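You operate a simulated robot arm through the tools that you are given. There is no shell and no other tool.

Carry out the task below with a simulated two-armed robot. There is one attempt and no reset: what you move stays moved.

## Task
The boiler socket is dead: move its plug to the spare socket and switch that on.
Fine: both socket switches off before the plug moves.

The check looks at the end state, three seconds after you hand in, the way a careful person would. Anything else that was tipped, shoved, dropped, spilled or broken makes it a failure.

## Robot
Two 7-joint arms with two-finger grippers on one trunk that stands fixed in place. Base frame: the origin is at the foot of the trunk, x ahead of it, y to its left, z up. Lengths are in m, angles in degrees, forces in N, time in s.
The left shoulder is at [0.024, 0.218, 1.28], the right one opposite. With the tool pointing down near the work surface each hand reaches from about 0.18 to 0.76 m from the base axis, measured 20 degrees to its own side. Payload 2.2 kg a hand.
The TCP of each hand is the grasp point between the finger pads, 0.019 m short of the fingertips. In the tool frame z runs along the fingers and y along their closing line. Largest opening 0.116 m; the body of the gripper starts 0.07 m behind the TCP.
Orientation is told as [roll, pitch, yaw] about the base's x, y, z axes, in that order, counted from this pose: with the fingers straight down and closing along the base's y, the tool's x points along the base's -x, its y along +y and its z along -z.

## Interface
- The arms move only by the tool arm_command. It takes "left_increments", "right_increments" or both (then of equal length, played together; a hand with none holds still); each is a list of rows, each an object of numbers (a shift or turn left out is 0, a gripper value left out holds the last): "wx", "wy", "wz": the turn, a rotation vector about the tool's x, y, z in units of 8 degrees (1.0 is 8 degrees); "tx", "ty", "tz": the shift along the tool's x, y, z in units of 25 mm (1.0 is 25 mm); "gripper": the gripper command, from -1 (shut) to 1 (fully open), values between in proportion. In form: [{"wx": .., "wy": .., "wz": .., "tx": .., "ty": .., "tz": .., "gripper": ..}, ...]. A call has 1 to 20 rows; each row shifts and turns the commanded pose from where the row before left it, along the tool's axes as they then stand. A call with a number of a shift or a turn outside -1 to 1 is refused whole. A row lasts 0.2 s, in which the tool goes at most 0.05 m and 8.6 degrees; a call with a longer step from one row to the next is refused whole, and so is a gripper value outside its range. A pose out of reach is approached as far as the arm can. The call stops where the force on the tool passes 50 N (or 10 N more than at its start, if that is more) or the arm is blocked; 0.2 s more then pass. The fingers move at their own pace and stop on an object; they squeeze with about 27 N. The grip force told is the motor's: it shows also when the fingers shut on nothing. Time passes only in rows, and 0.2 s behind the last, so rows that do not move let the fingers close. The reply holds the time, the measured pose of the TCP, the force on the tool along the base axes, the opening and the grip force, in the units named above and with some noise, with the torque about the TCP (base axes, N m) and any sound that the robot's microphone picked up.
- Cameras (640 x 400 px; columns grow to the right, rows downward): "scene" is now at [0.1228, 0.0478, 1.4919]; the picture's right is [0.50, -0.87, 0.00], its down [-0.14, -0.08, -0.99] and it looks along [0.85, 0.49, -0.16] (base axes); focal length 353 px, centre (320, 200). "left" rides on the left gripper at [0.069, 0.015, -0.097] in its tool frame; the picture's right is [-0.21, 0.98, 0.00], its down [-0.76, -0.17, -0.63] and it looks along [-0.62, -0.14, 0.77] (tool axes); focal length 251 px, centre (320, 200). "right" rides on the right gripper at [0.069, -0.015, -0.097] in its tool frame; the picture's right is [0.21, 0.98, 0.00], its down [-0.76, 0.17, -0.63] and it looks along [-0.62, 0.14, 0.77] (tool axes); focal length 251 px, centre (320, 200). There is no depth. A picture from a camera that has moved, and an enlarged one, comes with that camera's place and axes in the base frame and with its lens.
- grab_frame(camera): a new picture of that camera. It takes no simulated time.
- lift_body(by): slides the trunk up (or, below 0, down) by that many m; the arms and the scene camera ride with it, the base frame stays. It gives what a move gives, with no picture.
- head_to(pan, tilt): turns the head with the scene camera to pan (to the left, within 80 degrees either way) and tilt (down, from -29 to 69), counted from straight ahead of the robot. It gives what a move gives.
- zoom(camera, box): a new picture of the part [left, top, right, bottom] of that camera's present view, enlarged. It takes no simulated time.
- job_done(): hands the job in; it is judged then, once.

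Nothing tells you positions but the pictures and the camera data. Unless the task says otherwise, let go and move clear before handing in.

The tools are called after ">>>" as name(argument=value, ...) on one line, values as JSON. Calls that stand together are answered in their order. arm_command: Moves the arms, as the interface text tells. Its arguments: {"type":"object","properties":{"left_increments":{"type":"array","items":{"type":"object","properties":{"wx":{"type":"number"},"wy":{"type":"number"},"wz":{"type":"number"},"tx":{"type":"number"},"ty":{"type":"number"},"tz":{"type":"number"},"gripper":{"type":"number"}}}},"right_increments":{"type":"array","items":{"type":"object","properties":{"wx":{"type":"number"},"wy":{"type":"number"},"wz":{"type":"number"},"tx":{"type":"number"},"ty":{"type":"number"},"tz":{"type":"number"},"gripper":{"type":"number"}}}}},"required":[]} The other tools are called the same way: lift_body (by) slides the trunk up or down; head_to (pan, tilt) turns the head that bears the scene camera; grab_frame (camera) takes a picture; zoom (camera, box) takes an enlarged picture of a part of a camera's view; job_done () hands the job in.

At the start:

```text
clock: 0.0
left_tool_pos: [0.4534, 0.4746, 1.3858]
left_tool_rot: [0.1, 0.0, 0.0]
left_wrist_force: [0.0, -0.1, -0.9]
left_wrist_torque: [-0.02, 0.02, -0.01]
left_opening: 0.1159
left_grasp_force: 0.1
right_tool_pos: [0.4007, 0.0226, 1.4016]
right_tool_rot: [0.0, 0.0, 0.0]
right_wrist_force: [-0.1, -0.3, -0.1]
right_wrist_torque: [0.02, -0.06, 0.0]
right_opening: 0.1161
right_grasp_force: 0.1
trunk travel left (down, up): [-0.425, 0.065]
head pan, tilt: [29.9, 9.3]
```

scene: 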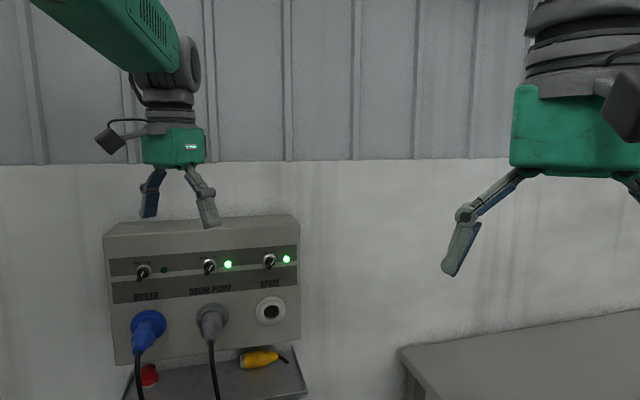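
right: 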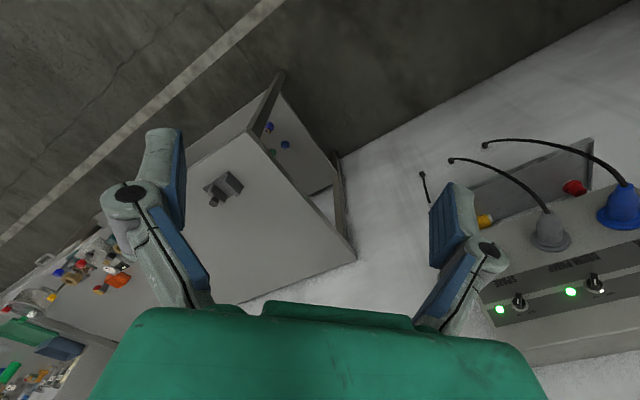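
left: 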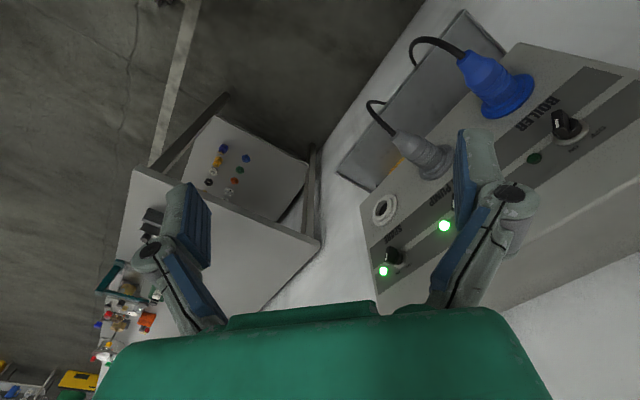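

I see a wall panel with three sockets (BOILER with a blue plug, DRUM PUMP with a grey plug, SPARE empty), each with a rotary switch above and a lamp. I'll look closer before moving anything.

>>> zoom(camera="scene", box=[90, 200, 330, 350])

>>> zoom(camera="scene", box=[100, 240, 200, 302])

>>> zoom(camera="scene", box=[190, 240, 310, 315])

>>> zoom(camera="left", box=[330, 0, 640, 300])

```text
2.67 times, centred on (210, 275) of scene
camera zoom: at [0.1228, 0.0478, 1.4919], right [0.5, -0.87, 0.0], down [-0.14, -0.08, -0.99], along [0.85, 0.49, -0.16], focal length 940 px, centre (613, 0)
```

zoom: 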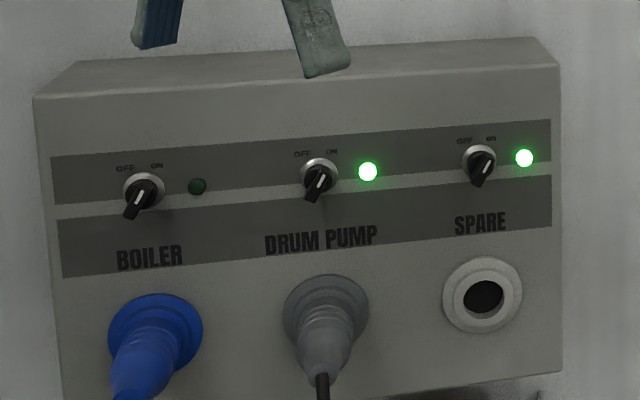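

```text
6.40 times, centred on (150, 271) of scene
camera zoom: at [0.1228, 0.0478, 1.4919], right [0.5, -0.87, 0.0], down [-0.14, -0.08, -0.99], along [0.85, 0.49, -0.16], focal length 2257 px, centre (1408, -254)
```

zoom: 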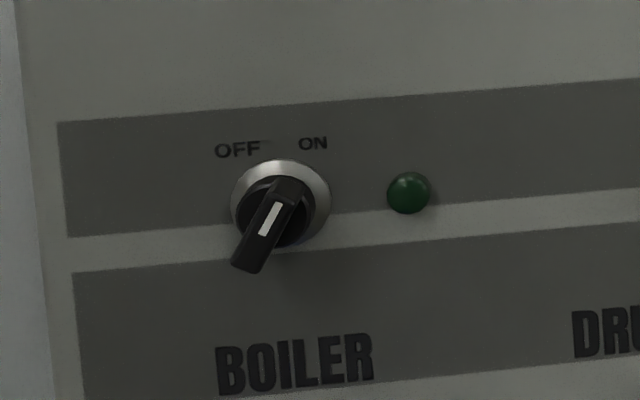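

```text
5.33 times, centred on (250, 278) of scene
camera zoom: at [0.1228, 0.0478, 1.4919], right [0.5, -0.87, 0.0], down [-0.14, -0.08, -0.99], along [0.85, 0.49, -0.16], focal length 1881 px, centre (693, -213)
```

zoom: 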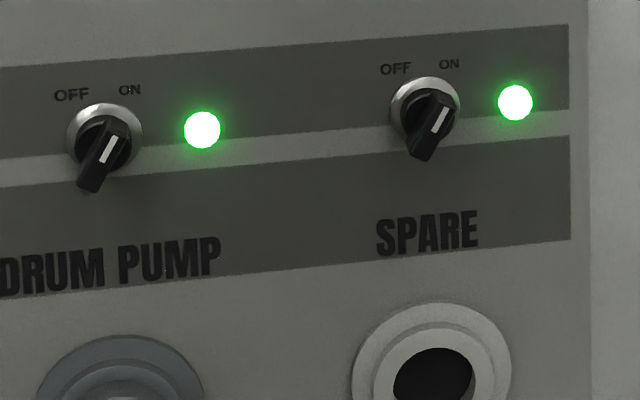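

```text
1.33 times, centred on (485, 150) of left
camera zoom: at [0.3823, 0.4904, 1.4814], right [0.21, 0.98, 0.0], down [0.76, -0.17, 0.63], along [0.62, -0.14, -0.77], focal length 335 px, centre (100, 267)
```

zoom: 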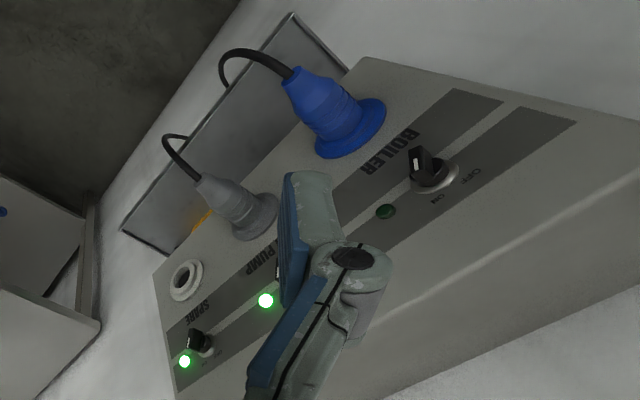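

The panel faces the robot obliquely: from the two views I put the spare lamp near [0.78, 0.52, 1.22] and the boiler lamp near [0.61, 0.73, 1.20], so its outward normal is about [-0.78, -0.62, 0]. All three knobs point to ON, and the boiler lamp is dead. I'll turn the left hand to face the panel where it is now, clear of everything.

>>> arm_command(left_increments=[{"wz": -0.95}, {"wz": -0.95}, {"wz": -0.95}, {"wz": -0.95}, {"wz": -0.95}, {"wy": -0.9375}, {"wy": -0.9375}, {"wy": -0.9375}, {"wy": -0.9375}, {"wy": -0.9375}, {"wy": -0.9375}, {"wy": -0.9375}, {"wy": -0.9375}, {"wy": -0.9375}, {"wy": -0.9375}, {"wy": -0.9375}, {"wy": -0.9375}])

```text
clock: 3.6
left_tool_pos: [0.473, 0.5257, 1.3924]
left_tool_rot: [-12.2, -79.2, 46.2]
left_wrist_force: [-0.2, 1.3, -0.5]
left_wrist_torque: [0.01, 0.02, 0.01]
left_opening: 0.1159
left_grasp_force: 0.0
left hand out of reach, approached as far as the arm can: row 11, 12, 13, 14, 15, 16, 17
right_tool_pos: [0.3987, 0.0215, 1.4012]
right_tool_rot: [0.0, -0.1, 0.0]
right_wrist_force: [0.2, 0.2, 0.5]
right_wrist_torque: [-0.03, -0.01, 0.02]
right_opening: 0.1161
right_grasp_force: 0.0
trunk travel left (down, up): [-0.425, 0.065]
head pan, tilt: [29.9, 9.3]
```

The arm couldn't quite complete the turn here, probably because the wrist is folded too close to the body. I'll check the pictures.

>>> grab_frame(camera="scene")

>>> grab_frame(camera="left")

>>> grab_frame(camera="right")

```text
taken
camera scene: at [0.1238, 0.0478, 1.4919], right [0.5, -0.87, 0.0], down [-0.14, -0.08, -0.99], along [0.85, 0.49, -0.16], focal length 353 px, centre (320, 200)
```

scene: 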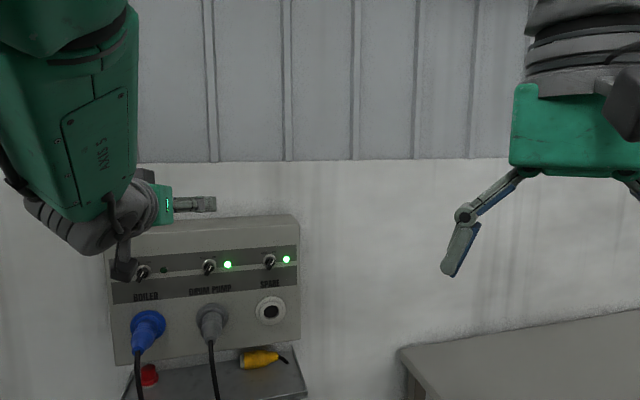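

```text
taken
camera left: at [0.3754, 0.4757, 1.3407], right [-0.52, 0.84, 0.17], down [-0.32, -0.38, 0.87], along [0.79, 0.4, 0.47], focal length 251 px, centre (320, 200)
```

left: 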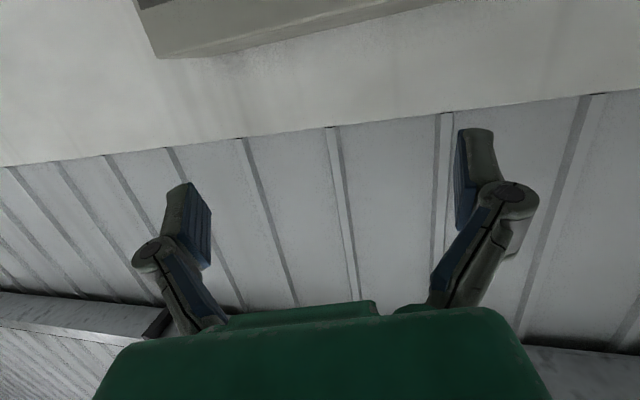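

```text
taken
camera right: at [0.3308, 0.007, 1.4982], right [-0.21, 0.98, 0.0], down [0.76, 0.17, 0.63], along [0.62, 0.14, -0.77], focal length 251 px, centre (320, 200)
```

right: 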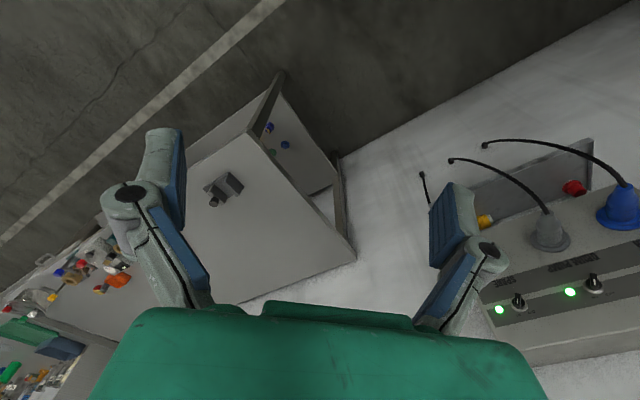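

The sockets and lamps line up at 45°: the panel plane is x + y ≈ 1.297, the sockets are at z ≈ 1.09 and the knobs at z ≈ 1.22. The left arm was folded too close to the body, so I'll move it out toward the panel and finish the turn to face it.

>>> arm_command(left_increments=[{"wx": -0.875}, {"tz": 1.0, "ty": -0.6, "tx": 0.69}, {"tz": 1.0, "ty": -0.6, "tx": 0.69}, {"tz": 1.0, "ty": -0.6, "tx": 0.69}, {"tz": 1.0, "ty": -0.6, "tx": 0.69}, {"tz": 1.0, "ty": -0.6, "tx": 0.69}, {}, {}])

>>> grab_frame(camera="scene")

>>> grab_frame(camera="left")

```text
clock: 5.4
left_tool_pos: [0.5987, 0.611, 1.3181]
left_tool_rot: [-2.8, -79.6, 44.3]
left_wrist_force: [-0.2, 0.2, 0.4]
left_wrist_torque: [0.03, -0.03, -0.01]
left_opening: 0.1159
left_grasp_force: 0.0
left hand out of reach, approached as far as the arm can: row 1, 2, 3, 4, 5, 6
right_tool_pos: [0.3969, 0.0222, 1.4027]
right_tool_rot: [-0.1, -0.2, 0.1]
right_wrist_force: [-0.2, -1.1, -0.2]
right_wrist_torque: [0.02, 0.03, -0.02]
right_opening: 0.116
right_grasp_force: 0.0
trunk travel left (down, up): [-0.425, 0.065]
head pan, tilt: [29.9, 9.3]
```

```text
taken
camera scene: at [0.1233, 0.0473, 1.4919], right [0.5, -0.87, 0.0], down [-0.14, -0.08, -0.99], along [0.85, 0.49, -0.16], focal length 353 px, centre (320, 200)
```

scene: 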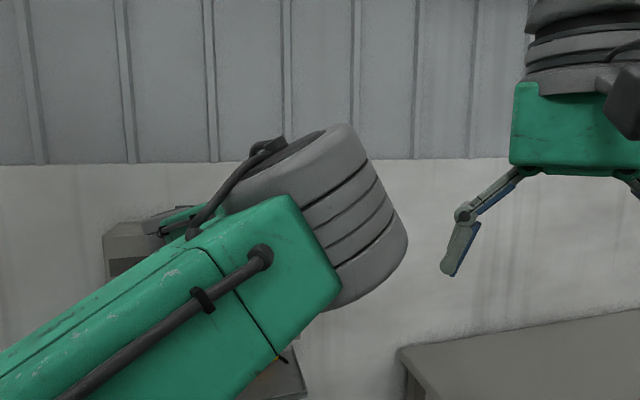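

```text
taken
camera left: at [0.5069, 0.5507, 1.2666], right [-0.62, 0.76, 0.2], down [-0.26, -0.44, 0.86], along [0.74, 0.48, 0.47], focal length 251 px, centre (320, 200)
```

left: 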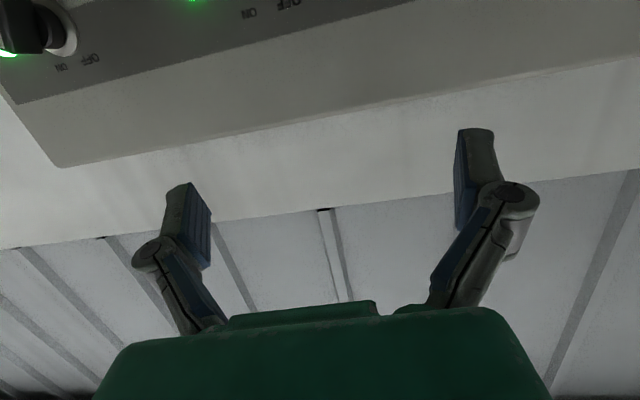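

The left arm now hides the panel from the scene camera, and the tool still points about 10° below horizontal. I'll back off a little, finish levelling it, and see whether the arm can hold that pose here.

>>> arm_command(left_increments=[{"tz": -0.5}, {"tz": -0.5, "tx": 0.4}, {"wy": -0.65, "wx": -0.21, "tx": 0.4}, {"wy": -0.65, "wx": -0.21, "tx": 0.4}, {}])

>>> grab_frame(camera="left")

```text
clock: 6.6
left_tool_pos: [0.5883, 0.6451, 1.316]
left_tool_rot: [-126.6, -89.6, 171.7]
left_wrist_force: [-0.6, 0.9, 0.0]
left_wrist_torque: [0.04, 0.01, 0.01]
left_opening: 0.1157
left_grasp_force: 0.0
left hand out of reach, approached as far as the arm can: row 1, 2, 3
right_tool_pos: [0.3971, 0.0222, 1.402]
right_tool_rot: [0.0, -0.1, 0.0]
right_wrist_force: [-0.5, 0.5, -0.1]
right_wrist_torque: [-0.03, 0.02, 0.0]
right_opening: 0.1161
right_grasp_force: 0.0
trunk travel left (down, up): [-0.425, 0.065]
head pan, tilt: [29.9, 9.3]
```

```text
taken
camera left: at [0.5082, 0.5872, 1.2454], right [-0.69, 0.69, 0.21], down [-0.33, -0.56, 0.75], along [0.64, 0.45, 0.62], focal length 251 px, centre (320, 200)
```

left: 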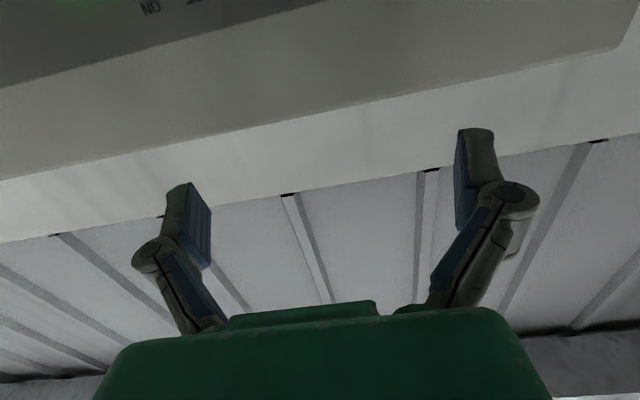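

The tool is now level at yaw 45°, with the TCP at about [0.588, 0.645, 1.316]. I'll check how the arm is folded before going on, so that it doesn't run into anything.

>>> grab_frame(camera="scene")

>>> head_to(pan=45, tilt=30)

>>> grab_frame(camera="scene")

```text
taken
camera scene: at [0.1239, 0.0504, 1.4918], right [0.5, -0.87, 0.0], down [-0.14, -0.08, -0.99], along [0.85, 0.49, -0.17], focal length 353 px, centre (320, 200)
```

scene: 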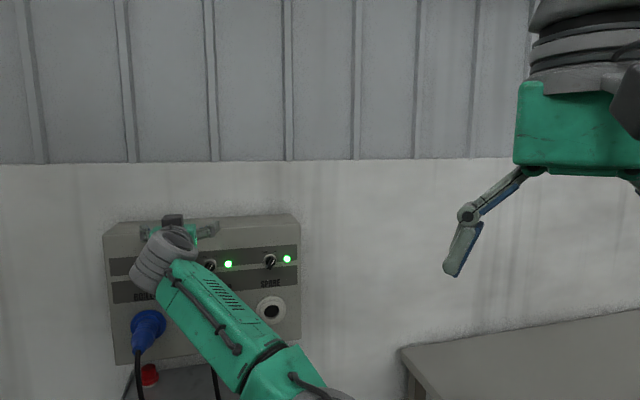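

```text
clock: 7.4
left_tool_pos: [0.5867, 0.6463, 1.314]
left_tool_rot: [-122.6, -89.6, 167.9]
left_wrist_force: [1.3, -0.1, 0.0]
left_wrist_torque: [-0.02, -0.01, -0.02]
left_opening: 0.116
left_grasp_force: 0.0
right_tool_pos: [0.3971, 0.0222, 1.4021]
right_tool_rot: [-0.1, 0.0, 0.0]
right_wrist_force: [-0.6, 0.4, -0.3]
right_wrist_torque: [-0.01, 0.0, 0.0]
right_opening: 0.116
right_grasp_force: 0.0
trunk travel left (down, up): [-0.425, 0.065]
head pan, tilt: [45.0, 30.0]
```

```text
taken
camera scene: at [0.1072, 0.0676, 1.4583], right [0.71, -0.71, 0.0], down [-0.36, -0.36, -0.86], along [0.61, 0.61, -0.5], focal length 353 px, centre (320, 200)
```

scene: 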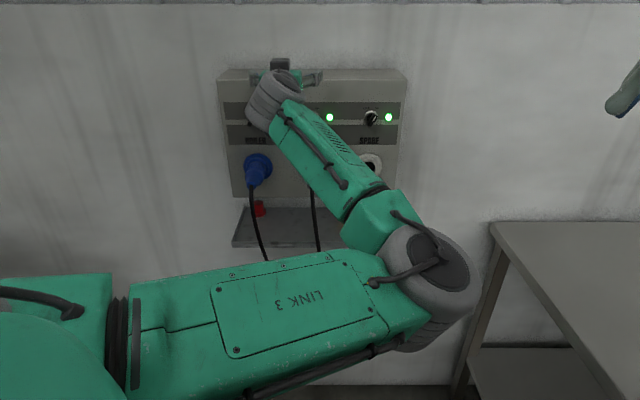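

The arm has settled into a good shape: elbow low and to the right, tool level, and the panel visible from the head camera. I'll zoom in on the knobs from this straighter view to read their angles.

>>> zoom(camera="scene", box=[310, 80, 420, 150])

>>> zoom(camera="scene", box=[210, 60, 420, 260])

```text
5.71 times, centred on (365, 115) of scene
camera zoom: at [0.1072, 0.0676, 1.4583], right [0.71, -0.71, 0.0], down [-0.36, -0.36, -0.86], along [0.61, 0.61, -0.5], focal length 2015 px, centre (63, 686)
```

zoom: 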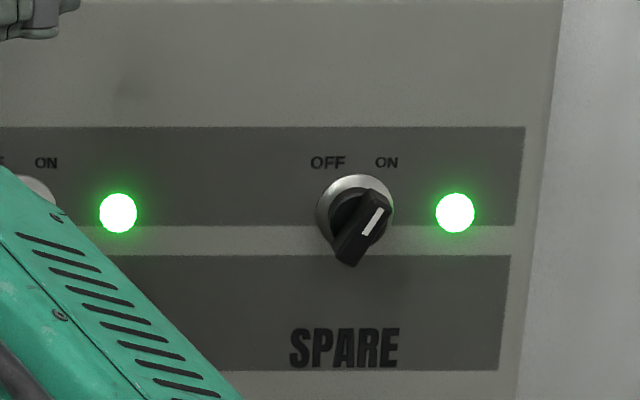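

```text
2.00 times, centred on (315, 160) of scene
camera zoom: at [0.1072, 0.0676, 1.4583], right [0.71, -0.71, 0.0], down [-0.36, -0.36, -0.86], along [0.61, 0.61, -0.5], focal length 705 px, centre (330, 280)
```

zoom: 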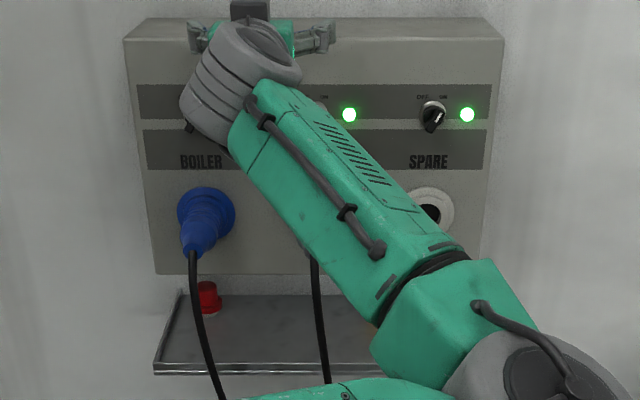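

The bar of each knob stands about 30° clockwise of vertical, which is ON, and sticks out about 27 mm. In panel coordinates the knobs are at u ≈ -0.124, 0.012 and 0.146, with z ≈ 1.218. I'll back off, narrow the fingers, and move in front of the SPARE knob.

>>> arm_command(left_increments=[{"tz": -0.8, "gripper": -0.2}, {"tz": -0.8}, {}])

```text
clock: 8.2
left_tool_pos: [0.5591, 0.6167, 1.3152]
left_tool_rot: [-134.8, -89.6, -180.0]
left_wrist_force: [0.1, 0.3, 0.9]
left_wrist_torque: [0.02, 0.02, -0.02]
left_opening: 0.0464
left_grasp_force: 0.1
right_tool_pos: [0.3975, 0.02, 1.4028]
right_tool_rot: [-0.1, -0.1, 0.0]
right_wrist_force: [0.9, 1.1, -0.5]
right_wrist_torque: [0.0, -0.02, -0.01]
right_opening: 0.1162
right_grasp_force: 0.1
trunk travel left (down, up): [-0.425, 0.065]
head pan, tilt: [45.0, 30.0]
```

The retreat worked cleanly. Next I slide across to the SPARE knob, staying well off the panel, then roll the hand 30° to match the knob bar.

>>> arm_command(left_increments=[{"ty": -0.935, "tx": 0.485}, {"ty": -0.935, "tx": 0.485}, {"ty": -0.935, "tx": 0.485}, {"ty": -0.935, "tx": 0.485}, {"ty": -0.935, "tx": 0.485}, {"ty": -0.935, "tx": 0.485}, {"ty": -0.935, "tx": 0.485}, {"ty": -0.935, "tx": 0.485}, {}, {"wz": 0.9375}, {"wz": 0.9375}, {"wz": 0.9375}, {"wz": 0.9375}, {}])

>>> grab_frame(camera="left")

>>> grab_frame(camera="scene")

```text
clock: 11.2
left_tool_pos: [0.6894, 0.4982, 1.2296]
left_tool_rot: [92.9, -59.8, -46.0]
left_wrist_force: [0.3, -0.2, 1.0]
left_wrist_torque: [-0.01, 0.0, 0.01]
left_opening: 0.0463
left_grasp_force: 0.2
right_tool_pos: [0.398, 0.0208, 1.403]
right_tool_rot: [0.0, -0.2, 0.0]
right_wrist_force: [0.2, 0.0, 0.9]
right_wrist_torque: [0.01, 0.0, -0.03]
right_opening: 0.116
right_grasp_force: 0.1
trunk travel left (down, up): [-0.425, 0.065]
head pan, tilt: [45.0, 30.0]
```

```text
taken
camera left: at [0.5879, 0.4629, 1.1747], right [-0.55, 0.5, 0.68], down [-0.07, -0.83, 0.55], along [0.84, 0.26, 0.49], focal length 251 px, centre (320, 200)
```

left: 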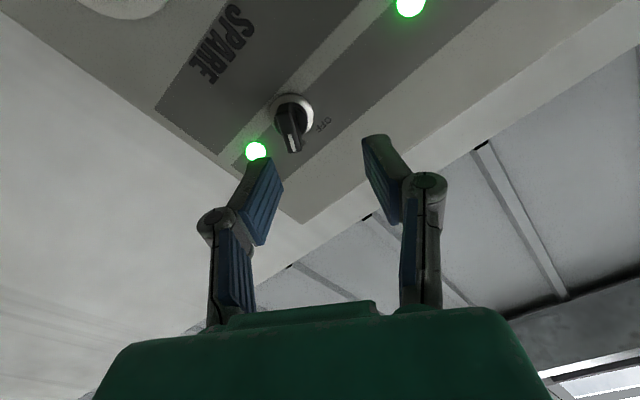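

```text
taken
camera scene: at [0.1073, 0.0641, 1.4584], right [0.71, -0.71, 0.0], down [-0.36, -0.35, -0.86], along [0.61, 0.61, -0.5], focal length 353 px, centre (320, 200)
```

scene: 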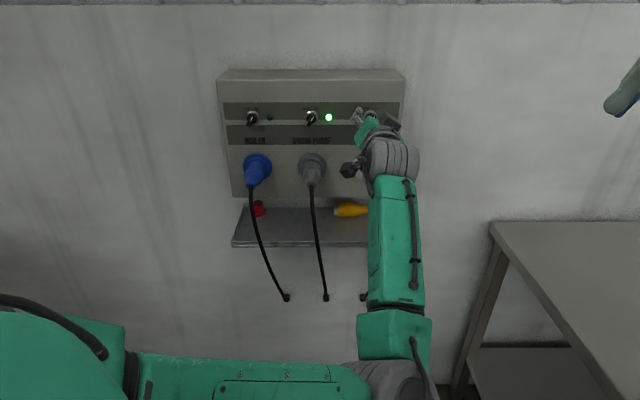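

My position estimate for the SPARE knob agrees with the left camera picture to within about 2 mm. The hand is about 11 mm left and 12 mm high of the knob, so I'll zoom in and then correct it.

>>> zoom(camera="left", box=[200, 60, 440, 260])

>>> zoom(camera="scene", box=[215, 60, 425, 190])

```text
2.00 times, centred on (320, 160) of left
camera zoom: at [0.5879, 0.4629, 1.1747], right [-0.55, 0.5, 0.68], down [-0.07, -0.83, 0.55], along [0.84, 0.26, 0.49], focal length 503 px, centre (320, 280)
```

zoom: 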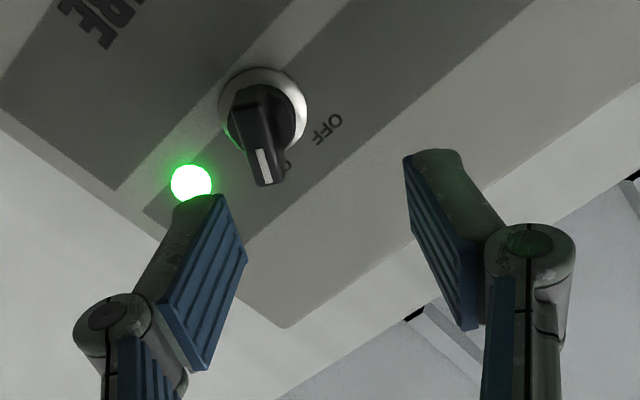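

```text
3.05 times, centred on (320, 125) of scene
camera zoom: at [0.1073, 0.0641, 1.4584], right [0.71, -0.71, 0.0], down [-0.36, -0.35, -0.86], along [0.61, 0.61, -0.5], focal length 1075 px, centre (320, 429)
```

zoom: 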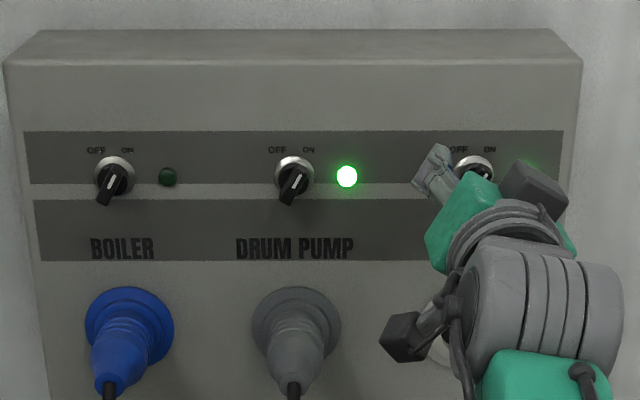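

The bar fits between the fingers at this roll. I'll correct the sideways offset and the 2° tilt, narrow the opening, and creep toward the knob.

>>> arm_command(left_increments=[{"wx": 0.256, "wy": 0.066, "gripper": -0.42}, {"tx": 0.093, "ty": -0.303}, {"tx": 0.093, "ty": -0.303}, {"tz": 0.4}, {"tz": 0.4}, {}])

>>> zoom(camera="left", box=[200, 60, 440, 260])

>>> zoom(camera="scene", box=[300, 80, 440, 170])

```text
clock: 12.6
left_tool_pos: [0.7126, 0.5009, 1.2102]
left_tool_rot: [88.7, -59.7, -44.2]
left_wrist_force: [0.3, -0.5, -0.1]
left_wrist_torque: [0.0, 0.01, 0.0]
left_opening: 0.0336
left_grasp_force: 0.1
right_tool_pos: [0.396, 0.0207, 1.4024]
right_tool_rot: [0.0, -0.2, 0.1]
right_wrist_force: [-0.8, -0.2, 0.3]
right_wrist_torque: [-0.03, 0.04, 0.04]
right_opening: 0.1161
right_grasp_force: 0.1
trunk travel left (down, up): [-0.425, 0.065]
head pan, tilt: [45.0, 30.0]
```

```text
2.00 times, centred on (320, 160) of left
camera zoom: at [0.6079, 0.4667, 1.1587], right [-0.51, 0.53, 0.68], down [-0.08, -0.81, 0.58], along [0.86, 0.24, 0.46], focal length 503 px, centre (320, 280)
```

zoom: 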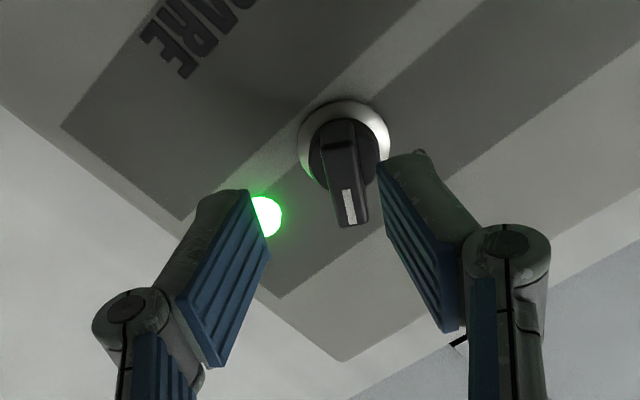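

```text
4.44 times, centred on (370, 125) of scene
camera zoom: at [0.1071, 0.0642, 1.4584], right [0.71, -0.71, 0.0], down [-0.36, -0.35, -0.86], along [0.61, 0.61, -0.5], focal length 1567 px, centre (98, 533)
```

zoom: 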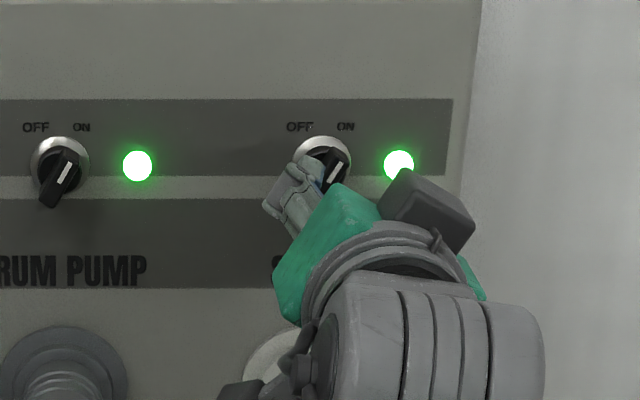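

The bar sits about 8 mm toward the left finger and 5 mm off along the hand's x axis, and both the picture and the measured pose say the same. I'll correct that and look again.

>>> arm_command(left_increments=[{"tx": -0.1, "ty": 0.15}, {"tx": -0.1, "ty": 0.15}, {"tz": 0.3}, {}, {}])

>>> zoom(camera="left", box=[200, 60, 440, 260])

>>> zoom(camera="scene", box=[300, 80, 440, 170])

```text
clock: 13.8
left_tool_pos: [0.7149, 0.5053, 1.2177]
left_tool_rot: [88.2, -60.2, -44.1]
left_wrist_force: [-0.2, 0.1, -0.2]
left_wrist_torque: [0.04, 0.0, -0.01]
left_opening: 0.0336
left_grasp_force: 0.0
right_tool_pos: [0.3959, 0.0205, 1.4021]
right_tool_rot: [0.1, -0.2, 0.1]
right_wrist_force: [1.0, 0.8, -0.2]
right_wrist_torque: [0.03, -0.02, 0.02]
right_opening: 0.1161
right_grasp_force: 0.0
trunk travel left (down, up): [-0.425, 0.065]
head pan, tilt: [45.0, 30.0]
```

```text
2.00 times, centred on (320, 160) of left
camera zoom: at [0.6115, 0.4714, 1.1668], right [-0.51, 0.54, 0.67], down [-0.08, -0.81, 0.58], along [0.86, 0.24, 0.46], focal length 503 px, centre (320, 280)
```

zoom: 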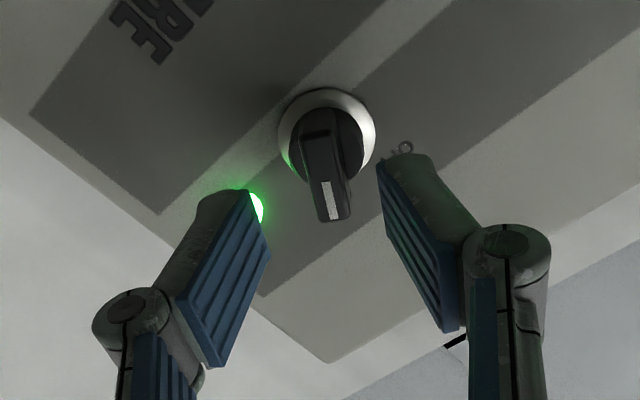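

```text
4.44 times, centred on (370, 125) of scene
camera zoom: at [0.1073, 0.0641, 1.4584], right [0.71, -0.71, 0.0], down [-0.36, -0.35, -0.86], along [0.61, 0.61, -0.5], focal length 1567 px, centre (98, 533)
```

zoom: 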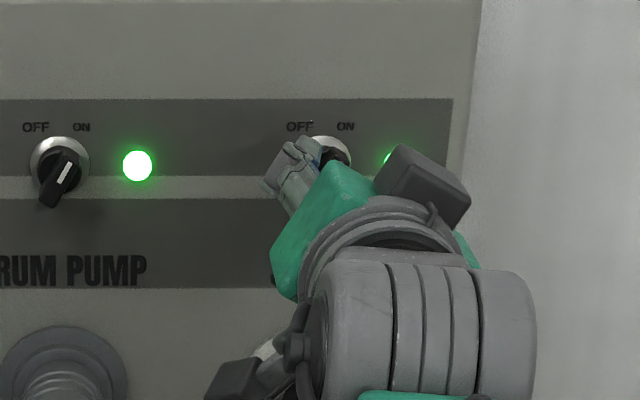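

The bar is now nearly centred between the fingers. I'll apply one more small correction, move in to straddle the bar, and check before closing.

>>> arm_command(left_increments=[{"ty": 0.09, "tz": 0.2}, {"tz": 0.3}, {"tz": 0.3}, {}, {}])

>>> zoom(camera="left", box=[200, 60, 440, 260])

```text
clock: 15.0
left_tool_pos: [0.7321, 0.5129, 1.2141]
left_tool_rot: [87.4, -60.3, -44.2]
left_wrist_force: [0.5, 0.2, -0.2]
left_wrist_torque: [0.01, -0.01, 0.0]
left_opening: 0.0338
left_grasp_force: 0.0
right_tool_pos: [0.3978, 0.0207, 1.4027]
right_tool_rot: [0.0, -0.1, 0.0]
right_wrist_force: [0.1, 0.0, -0.1]
right_wrist_torque: [0.01, 0.02, 0.02]
right_opening: 0.1157
right_grasp_force: 0.1
trunk travel left (down, up): [-0.425, 0.065]
head pan, tilt: [45.0, 30.0]
```

```text
2.00 times, centred on (320, 160) of left
camera zoom: at [0.6269, 0.4792, 1.1644], right [-0.5, 0.55, 0.67], down [-0.09, -0.8, 0.59], along [0.86, 0.24, 0.45], focal length 503 px, centre (320, 280)
```

zoom: 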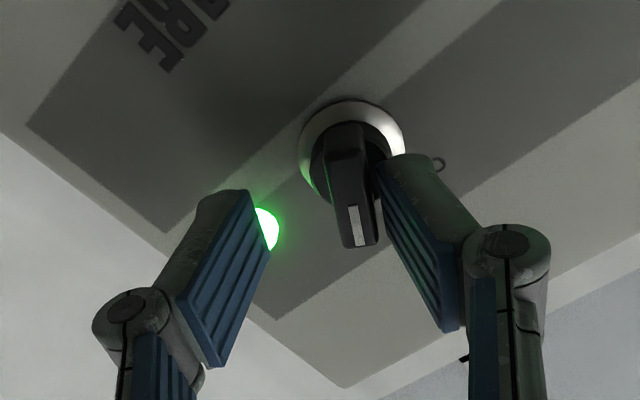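

The arm lags its command and is still settling, so the measured pose drifts between calls. I'll idle a second and read the pose again before correcting.

>>> arm_command(left_increments=[{}, {}, {}, {}, {}])

>>> zoom(camera="left", box=[200, 60, 440, 260])

```text
clock: 16.2
left_tool_pos: [0.7323, 0.5133, 1.2153]
left_tool_rot: [87.6, -60.2, -44.2]
left_wrist_force: [-0.3, 0.2, -0.5]
left_wrist_torque: [-0.02, -0.02, -0.03]
left_opening: 0.0335
left_grasp_force: 0.1
right_tool_pos: [0.3969, 0.02, 1.4018]
right_tool_rot: [-0.1, -0.1, -0.1]
right_wrist_force: [-0.4, 0.6, -1.0]
right_wrist_torque: [-0.02, 0.02, 0.02]
right_opening: 0.1161
right_grasp_force: 0.1
trunk travel left (down, up): [-0.425, 0.065]
head pan, tilt: [45.0, 30.0]
```

```text
2.00 times, centred on (320, 160) of left
camera zoom: at [0.6266, 0.48, 1.1645], right [-0.5, 0.55, 0.67], down [-0.09, -0.8, 0.59], along [0.86, 0.24, 0.45], focal length 503 px, centre (320, 280)
```

zoom: 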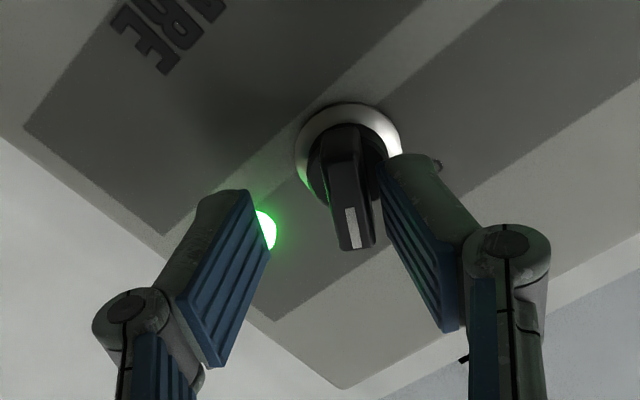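

It has settled; the bar sits about 9 mm toward the upper finger. I'll shift the hand by that amount.

>>> arm_command(left_increments=[{"ty": 0.18}, {"ty": 0.18}, {}, {}])

>>> zoom(camera="left", box=[200, 60, 440, 260])

```text
clock: 17.2
left_tool_pos: [0.7255, 0.5176, 1.2206]
left_tool_rot: [87.6, -60.3, -44.2]
left_wrist_force: [-0.8, 0.1, 0.6]
left_wrist_torque: [0.01, -0.05, 0.01]
left_opening: 0.0338
left_grasp_force: 0.1
right_tool_pos: [0.3966, 0.02, 1.4013]
right_tool_rot: [0.1, -0.2, 0.0]
right_wrist_force: [0.0, -0.7, -0.4]
right_wrist_torque: [-0.01, 0.0, 0.01]
right_opening: 0.1161
right_grasp_force: 0.1
trunk travel left (down, up): [-0.425, 0.065]
head pan, tilt: [45.0, 30.0]
```

```text
2.00 times, centred on (320, 160) of left
camera zoom: at [0.6212, 0.4858, 1.1693], right [-0.5, 0.55, 0.67], down [-0.09, -0.8, 0.59], along [0.86, 0.24, 0.45], focal length 503 px, centre (320, 280)
```

zoom: 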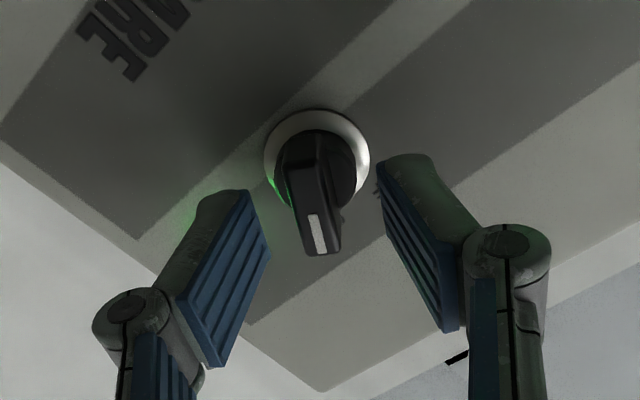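

The bar is centred now. I'll go in 4 mm more and close on it.

>>> arm_command(left_increments=[{"tz": 0.16}, {}, {"gripper": -1}, {"gripper": -1}, {"gripper": -1}])

>>> zoom(camera="left", box=[200, 60, 440, 260])

```text
clock: 18.4
left_tool_pos: [0.729, 0.5218, 1.2194]
left_tool_rot: [87.6, -60.2, -44.1]
left_wrist_force: [-0.7, -0.7, -1.1]
left_wrist_torque: [0.12, -0.13, -0.06]
left_opening: 0.0112
left_grasp_force: 37.7
right_tool_pos: [0.397, 0.0203, 1.4012]
right_tool_rot: [0.0, -0.2, 0.0]
right_wrist_force: [0.5, -0.7, 0.2]
right_wrist_torque: [-0.02, 0.01, 0.0]
right_opening: 0.1161
right_grasp_force: 0.0
trunk travel left (down, up): [-0.425, 0.065]
head pan, tilt: [45.0, 30.0]
```

```text
2.00 times, centred on (320, 160) of left
camera zoom: at [0.6243, 0.4884, 1.1688], right [-0.5, 0.55, 0.67], down [-0.09, -0.8, 0.59], along [0.86, 0.24, 0.45], focal length 503 px, centre (320, 280)
```

zoom: 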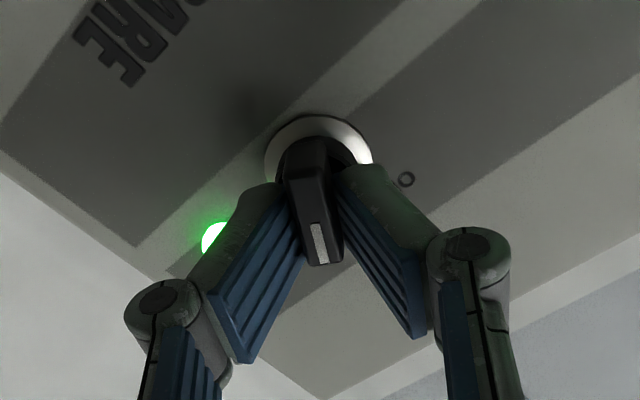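

I have the SPARE knob gripped, with an opening of 11 mm and little side force. Now I turn it 60° counter-clockwise toward OFF.

>>> arm_command(left_increments=[{"wz": -0.94}, {"wz": -0.94}, {"wz": -0.94}, {"wz": -0.94}, {}])

>>> grab_frame(camera="left")

```text
clock: 19.6
left_tool_pos: [0.7271, 0.5231, 1.2195]
left_tool_rot: [-22.7, -88.7, 66.5]
left_wrist_force: [-6.9, 4.2, -2.4]
left_wrist_torque: [0.58, -0.51, 0.15]
left_opening: 0.011
left_grasp_force: 38.3
right_tool_pos: [0.3956, 0.0205, 1.4027]
right_tool_rot: [0.0, -0.2, -0.1]
right_wrist_force: [-0.3, -0.4, -0.4]
right_wrist_torque: [0.0, 0.02, 0.0]
right_opening: 0.1158
right_grasp_force: 0.1
trunk travel left (down, up): [-0.425, 0.065]
head pan, tilt: [45.0, 30.0]
```

```text
taken
camera left: at [0.6453, 0.466, 1.1527], right [-0.67, 0.71, 0.21], down [-0.33, -0.54, 0.77], along [0.66, 0.45, 0.6], focal length 251 px, centre (320, 200)
```

left: 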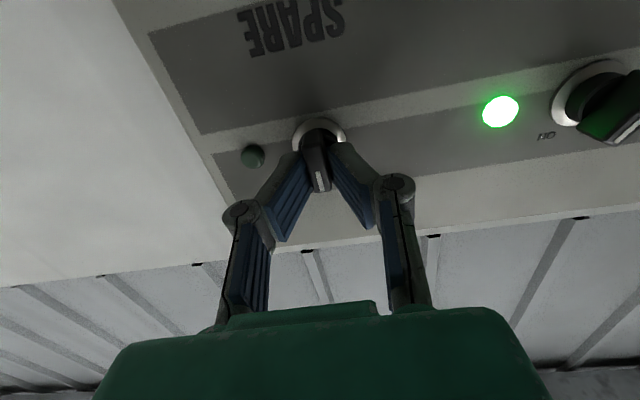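

The lamp has already gone dark with the bar vertical. I'll carry on the remaining 30° so the bar sits on OFF.

>>> arm_command(left_increments=[{"wz": -0.94}, {"wz": -0.94}, {"wz": -0.94}, {"wz": -0.94}, {}])

>>> grab_frame(camera="left")

>>> grab_frame(camera="scene")

```text
clock: 20.8
left_tool_pos: [0.7264, 0.5248, 1.2197]
left_tool_rot: [-87.5, -59.4, 131.7]
left_wrist_force: [-21.3, 7.8, -8.8]
left_wrist_torque: [0.52, 0.05, 0.58]
left_opening: 0.0112
left_grasp_force: 37.8
right_tool_pos: [0.3941, 0.0221, 1.4019]
right_tool_rot: [0.0, -0.3, 0.0]
right_wrist_force: [-0.5, 0.2, -0.4]
right_wrist_torque: [-0.01, -0.02, -0.01]
right_opening: 0.1158
right_grasp_force: 0.1
trunk travel left (down, up): [-0.425, 0.065]
head pan, tilt: [45.0, 30.0]
```

```text
taken
camera left: at [0.6691, 0.4411, 1.1543], right [-0.66, 0.68, -0.31], down [-0.61, -0.25, 0.75], along [0.43, 0.69, 0.58], focal length 251 px, centre (320, 200)
```

left: 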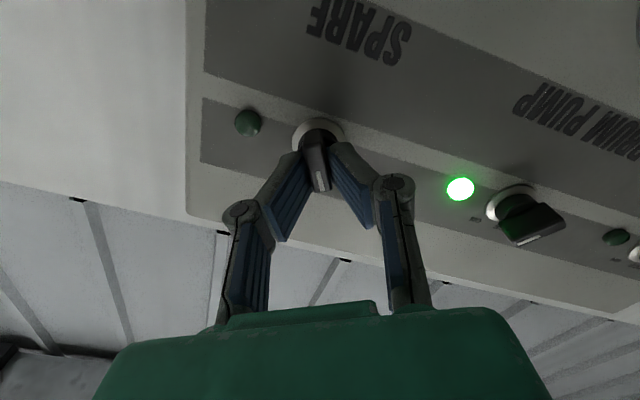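

```text
taken
camera scene: at [0.103, 0.0687, 1.4584], right [0.71, -0.71, 0.0], down [-0.35, -0.36, -0.86], along [0.61, 0.61, -0.5], focal length 353 px, centre (320, 200)
```

scene: 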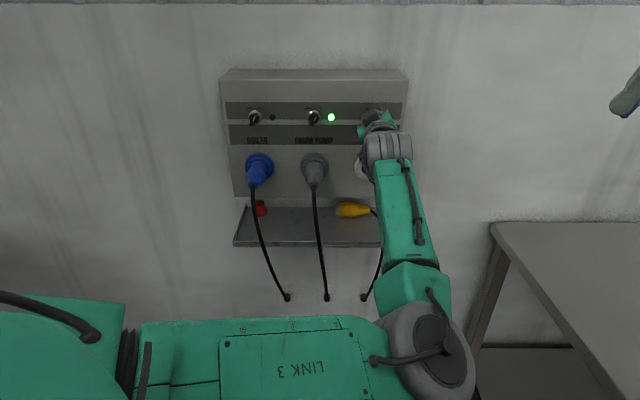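

The SPARE knob now stands on OFF and its lamp is dark. I'll release it and back straight out.

>>> arm_command(left_increments=[{"gripper": -0.35}, {"gripper": -0.35}, {"gripper": -0.35}, {"tz": -0.5}, {"tz": -0.8}, {"tz": -0.8}, {}])

>>> zoom(camera="scene", box=[215, 60, 425, 190])

>>> grab_frame(camera="left")

```text
clock: 22.4
left_tool_pos: [0.6881, 0.5003, 1.2343]
left_tool_rot: [-90.0, -59.5, 134.8]
left_wrist_force: [0.3, -0.1, -0.6]
left_wrist_torque: [0.03, 0.0, -0.01]
left_opening: 0.0379
left_grasp_force: 0.2
right_tool_pos: [0.3969, 0.0213, 1.4009]
right_tool_rot: [0.0, -0.2, 0.1]
right_wrist_force: [-0.2, 1.5, -0.4]
right_wrist_torque: [0.01, 0.0, 0.0]
right_opening: 0.1161
right_grasp_force: 0.1
trunk travel left (down, up): [-0.425, 0.065]
head pan, tilt: [45.0, 30.0]
```

```text
3.05 times, centred on (320, 125) of scene
camera zoom: at [0.1078, 0.0636, 1.4584], right [0.71, -0.71, 0.0], down [-0.36, -0.35, -0.86], along [0.61, 0.61, -0.5], focal length 1075 px, centre (320, 429)
```

zoom: 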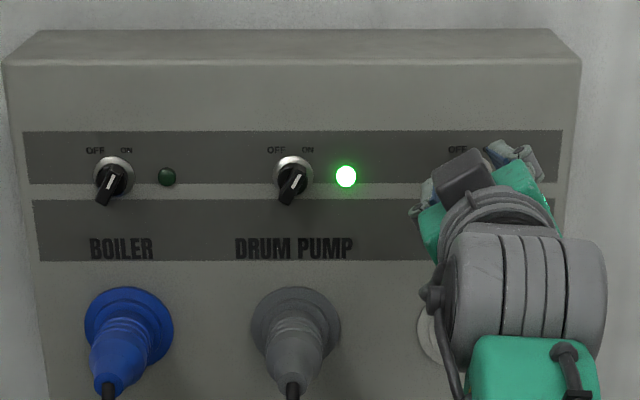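

```text
taken
camera left: at [0.6341, 0.4163, 1.1666], right [-0.67, 0.67, -0.31], down [-0.62, -0.28, 0.74], along [0.41, 0.69, 0.6], focal length 251 px, centre (320, 200)
```

left: 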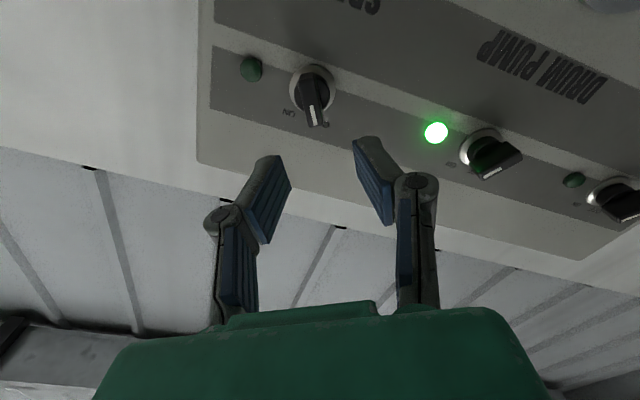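

The SPARE knob is on OFF and the hand is clear. Next I level the roll, slide left in front of the BOILER knob 3 cm clear of the DRUM PUMP knob, and roll to match the ON angle.

>>> arm_command(left_increments=[{"wz": 0.94}, {"wz": 0.94}, {"wz": 0.94}, {"wz": 0.94}, {"ty": 0.97}, {"ty": 0.97}, {"ty": 0.97}, {"ty": 0.97}, {"ty": 0.97}, {"ty": 0.97}, {"ty": 0.97}, {"ty": 0.97}, {"ty": 0.97}, {"ty": 0.97}, {"ty": 0.97}, {}, {}])

>>> grab_frame(camera="left")

>>> grab_frame(camera="scene")

```text
clock: 26.0
left_tool_pos: [0.5402, 0.6464, 1.2183]
left_tool_rot: [-17.7, -88.7, 61.6]
left_wrist_force: [0.1, -0.1, -0.1]
left_wrist_torque: [-0.01, 0.0, 0.02]
left_opening: 0.0379
left_grasp_force: 0.1
left hand out of reach, approached as far as the arm can: row 14, 15
right_tool_pos: [0.3978, 0.0241, 1.4006]
right_tool_rot: [-0.1, -0.1, 0.1]
right_wrist_force: [-1.1, -0.5, -0.1]
right_wrist_torque: [-0.01, 0.0, 0.05]
right_opening: 0.1159
right_grasp_force: 0.0
trunk travel left (down, up): [-0.425, 0.065]
head pan, tilt: [45.0, 30.0]
```

```text
taken
camera left: at [0.4586, 0.588, 1.1511], right [-0.68, 0.71, 0.21], down [-0.33, -0.54, 0.77], along [0.66, 0.45, 0.6], focal length 251 px, centre (320, 200)
```

left: 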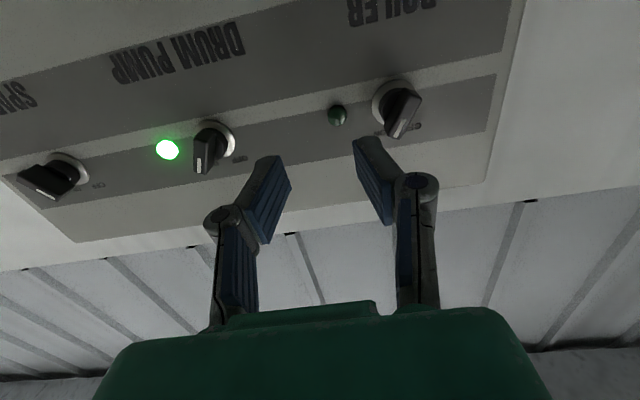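

```text
taken
camera scene: at [0.1067, 0.0671, 1.4583], right [0.71, -0.71, 0.0], down [-0.36, -0.36, -0.86], along [0.61, 0.61, -0.5], focal length 353 px, centre (320, 200)
```

scene: 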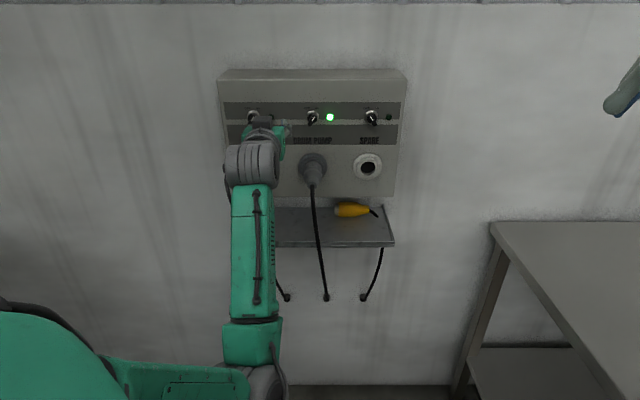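

The arm reached its folding limit before lining up with BOILER. I'll go 18 mm closer, still short of the knobs, continue left, and roll.

>>> arm_command(left_increments=[{"tz": 0.7}, {"ty": 0.65}, {"ty": 0.65}, {"ty": 0.65}, {}, {"wz": 0.94}, {"wz": 0.94}, {"wz": 0.94}, {"wz": 0.94}, {}, {}])

>>> grab_frame(camera="left")

```text
clock: 28.4
left_tool_pos: [0.5529, 0.654, 1.2212]
left_tool_rot: [87.8, -60.3, -44.1]
left_wrist_force: [0.4, 0.9, 0.4]
left_wrist_torque: [0.0, -0.01, 0.02]
left_opening: 0.0375
left_grasp_force: 0.1
left hand out of reach, approached as far as the arm can: row 2, 3, 4
right_tool_pos: [0.3973, 0.0213, 1.4023]
right_tool_rot: [0.0, -0.1, 0.0]
right_wrist_force: [0.3, -0.4, 0.0]
right_wrist_torque: [0.02, 0.02, -0.02]
right_opening: 0.116
right_grasp_force: 0.0
trunk travel left (down, up): [-0.425, 0.065]
head pan, tilt: [45.0, 30.0]
```

```text
taken
camera left: at [0.449, 0.6198, 1.1698], right [-0.51, 0.54, 0.67], down [-0.09, -0.81, 0.59], along [0.86, 0.24, 0.45], focal length 251 px, centre (320, 200)
```

left: 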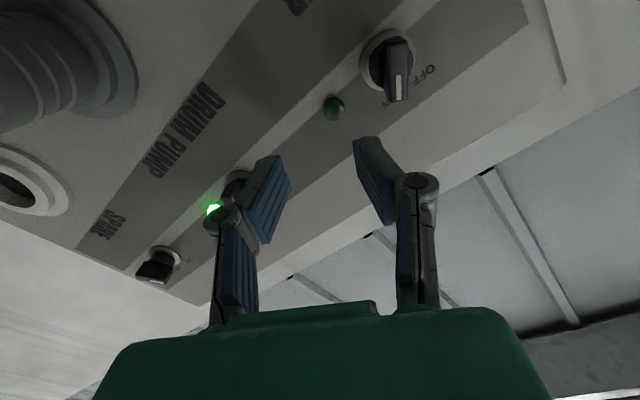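

The arm stalls at u ≈ -0.072. Raising the trunk should ease it, because the hand will then work further below the shoulder, so I'll lift it and bring the hand back down to knob height.

>>> lift_body(by=0.063)

>>> arm_command(left_increments=[{"wz": -0.94}, {"wz": -0.94}, {"wz": -0.94}, {"wz": -0.94}, {"tx": 0.8}, {"tx": 0.8}, {"tx": 0.8}, {}, {"ty": 0.5}, {"ty": 0.5}, {"ty": 0.5}, {"ty": 0.5}, {}, {}])

>>> grab_frame(camera="scene")

```text
clock: 29.5
left_tool_pos: [0.5549, 0.6534, 1.2838]
left_tool_rot: [87.6, -60.2, -44.0]
left_wrist_force: [0.7, 0.4, 0.6]
left_wrist_torque: [0.02, 0.01, 0.04]
left_opening: 0.0376
left_grasp_force: 0.0
right_tool_pos: [0.3978, 0.02, 1.4646]
right_tool_rot: [0.0, -0.2, 0.0]
right_wrist_force: [0.4, -0.2, 0.6]
right_wrist_torque: [0.01, 0.04, -0.02]
right_opening: 0.1158
right_grasp_force: 0.1
trunk travel left (down, up): [-0.488, 0.002]
head pan, tilt: [45.0, 30.0]
```

```text
clock: 32.5
left_tool_pos: [0.5451, 0.6604, 1.2235]
left_tool_rot: [-16.7, -88.8, 60.9]
left_wrist_force: [0.5, 0.1, -0.3]
left_wrist_torque: [-0.02, -0.01, -0.01]
left_opening: 0.0375
left_grasp_force: 0.1
left hand out of reach, approached as far as the arm can: row 10, 11, 12
right_tool_pos: [0.398, 0.0202, 1.4644]
right_tool_rot: [0.0, -0.1, 0.0]
right_wrist_force: [-0.1, 0.0, 0.4]
right_wrist_torque: [0.04, 0.0, 0.01]
right_opening: 0.116
right_grasp_force: 0.0
trunk travel left (down, up): [-0.488, 0.002]
head pan, tilt: [45.0, 30.0]
```

```text
taken
camera scene: at [0.1066, 0.0661, 1.5214], right [0.71, -0.71, 0.0], down [-0.36, -0.36, -0.86], along [0.61, 0.61, -0.5], focal length 353 px, centre (320, 200)
```

scene: 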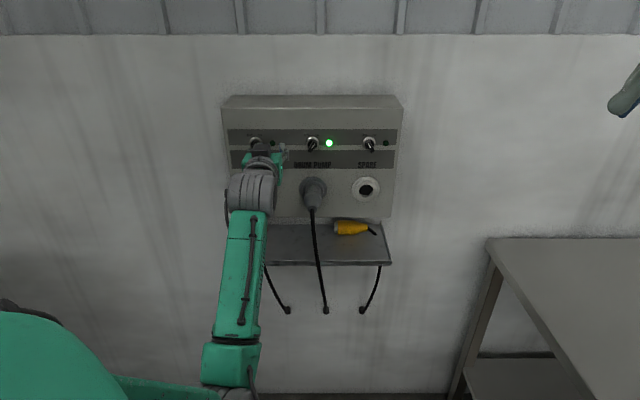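

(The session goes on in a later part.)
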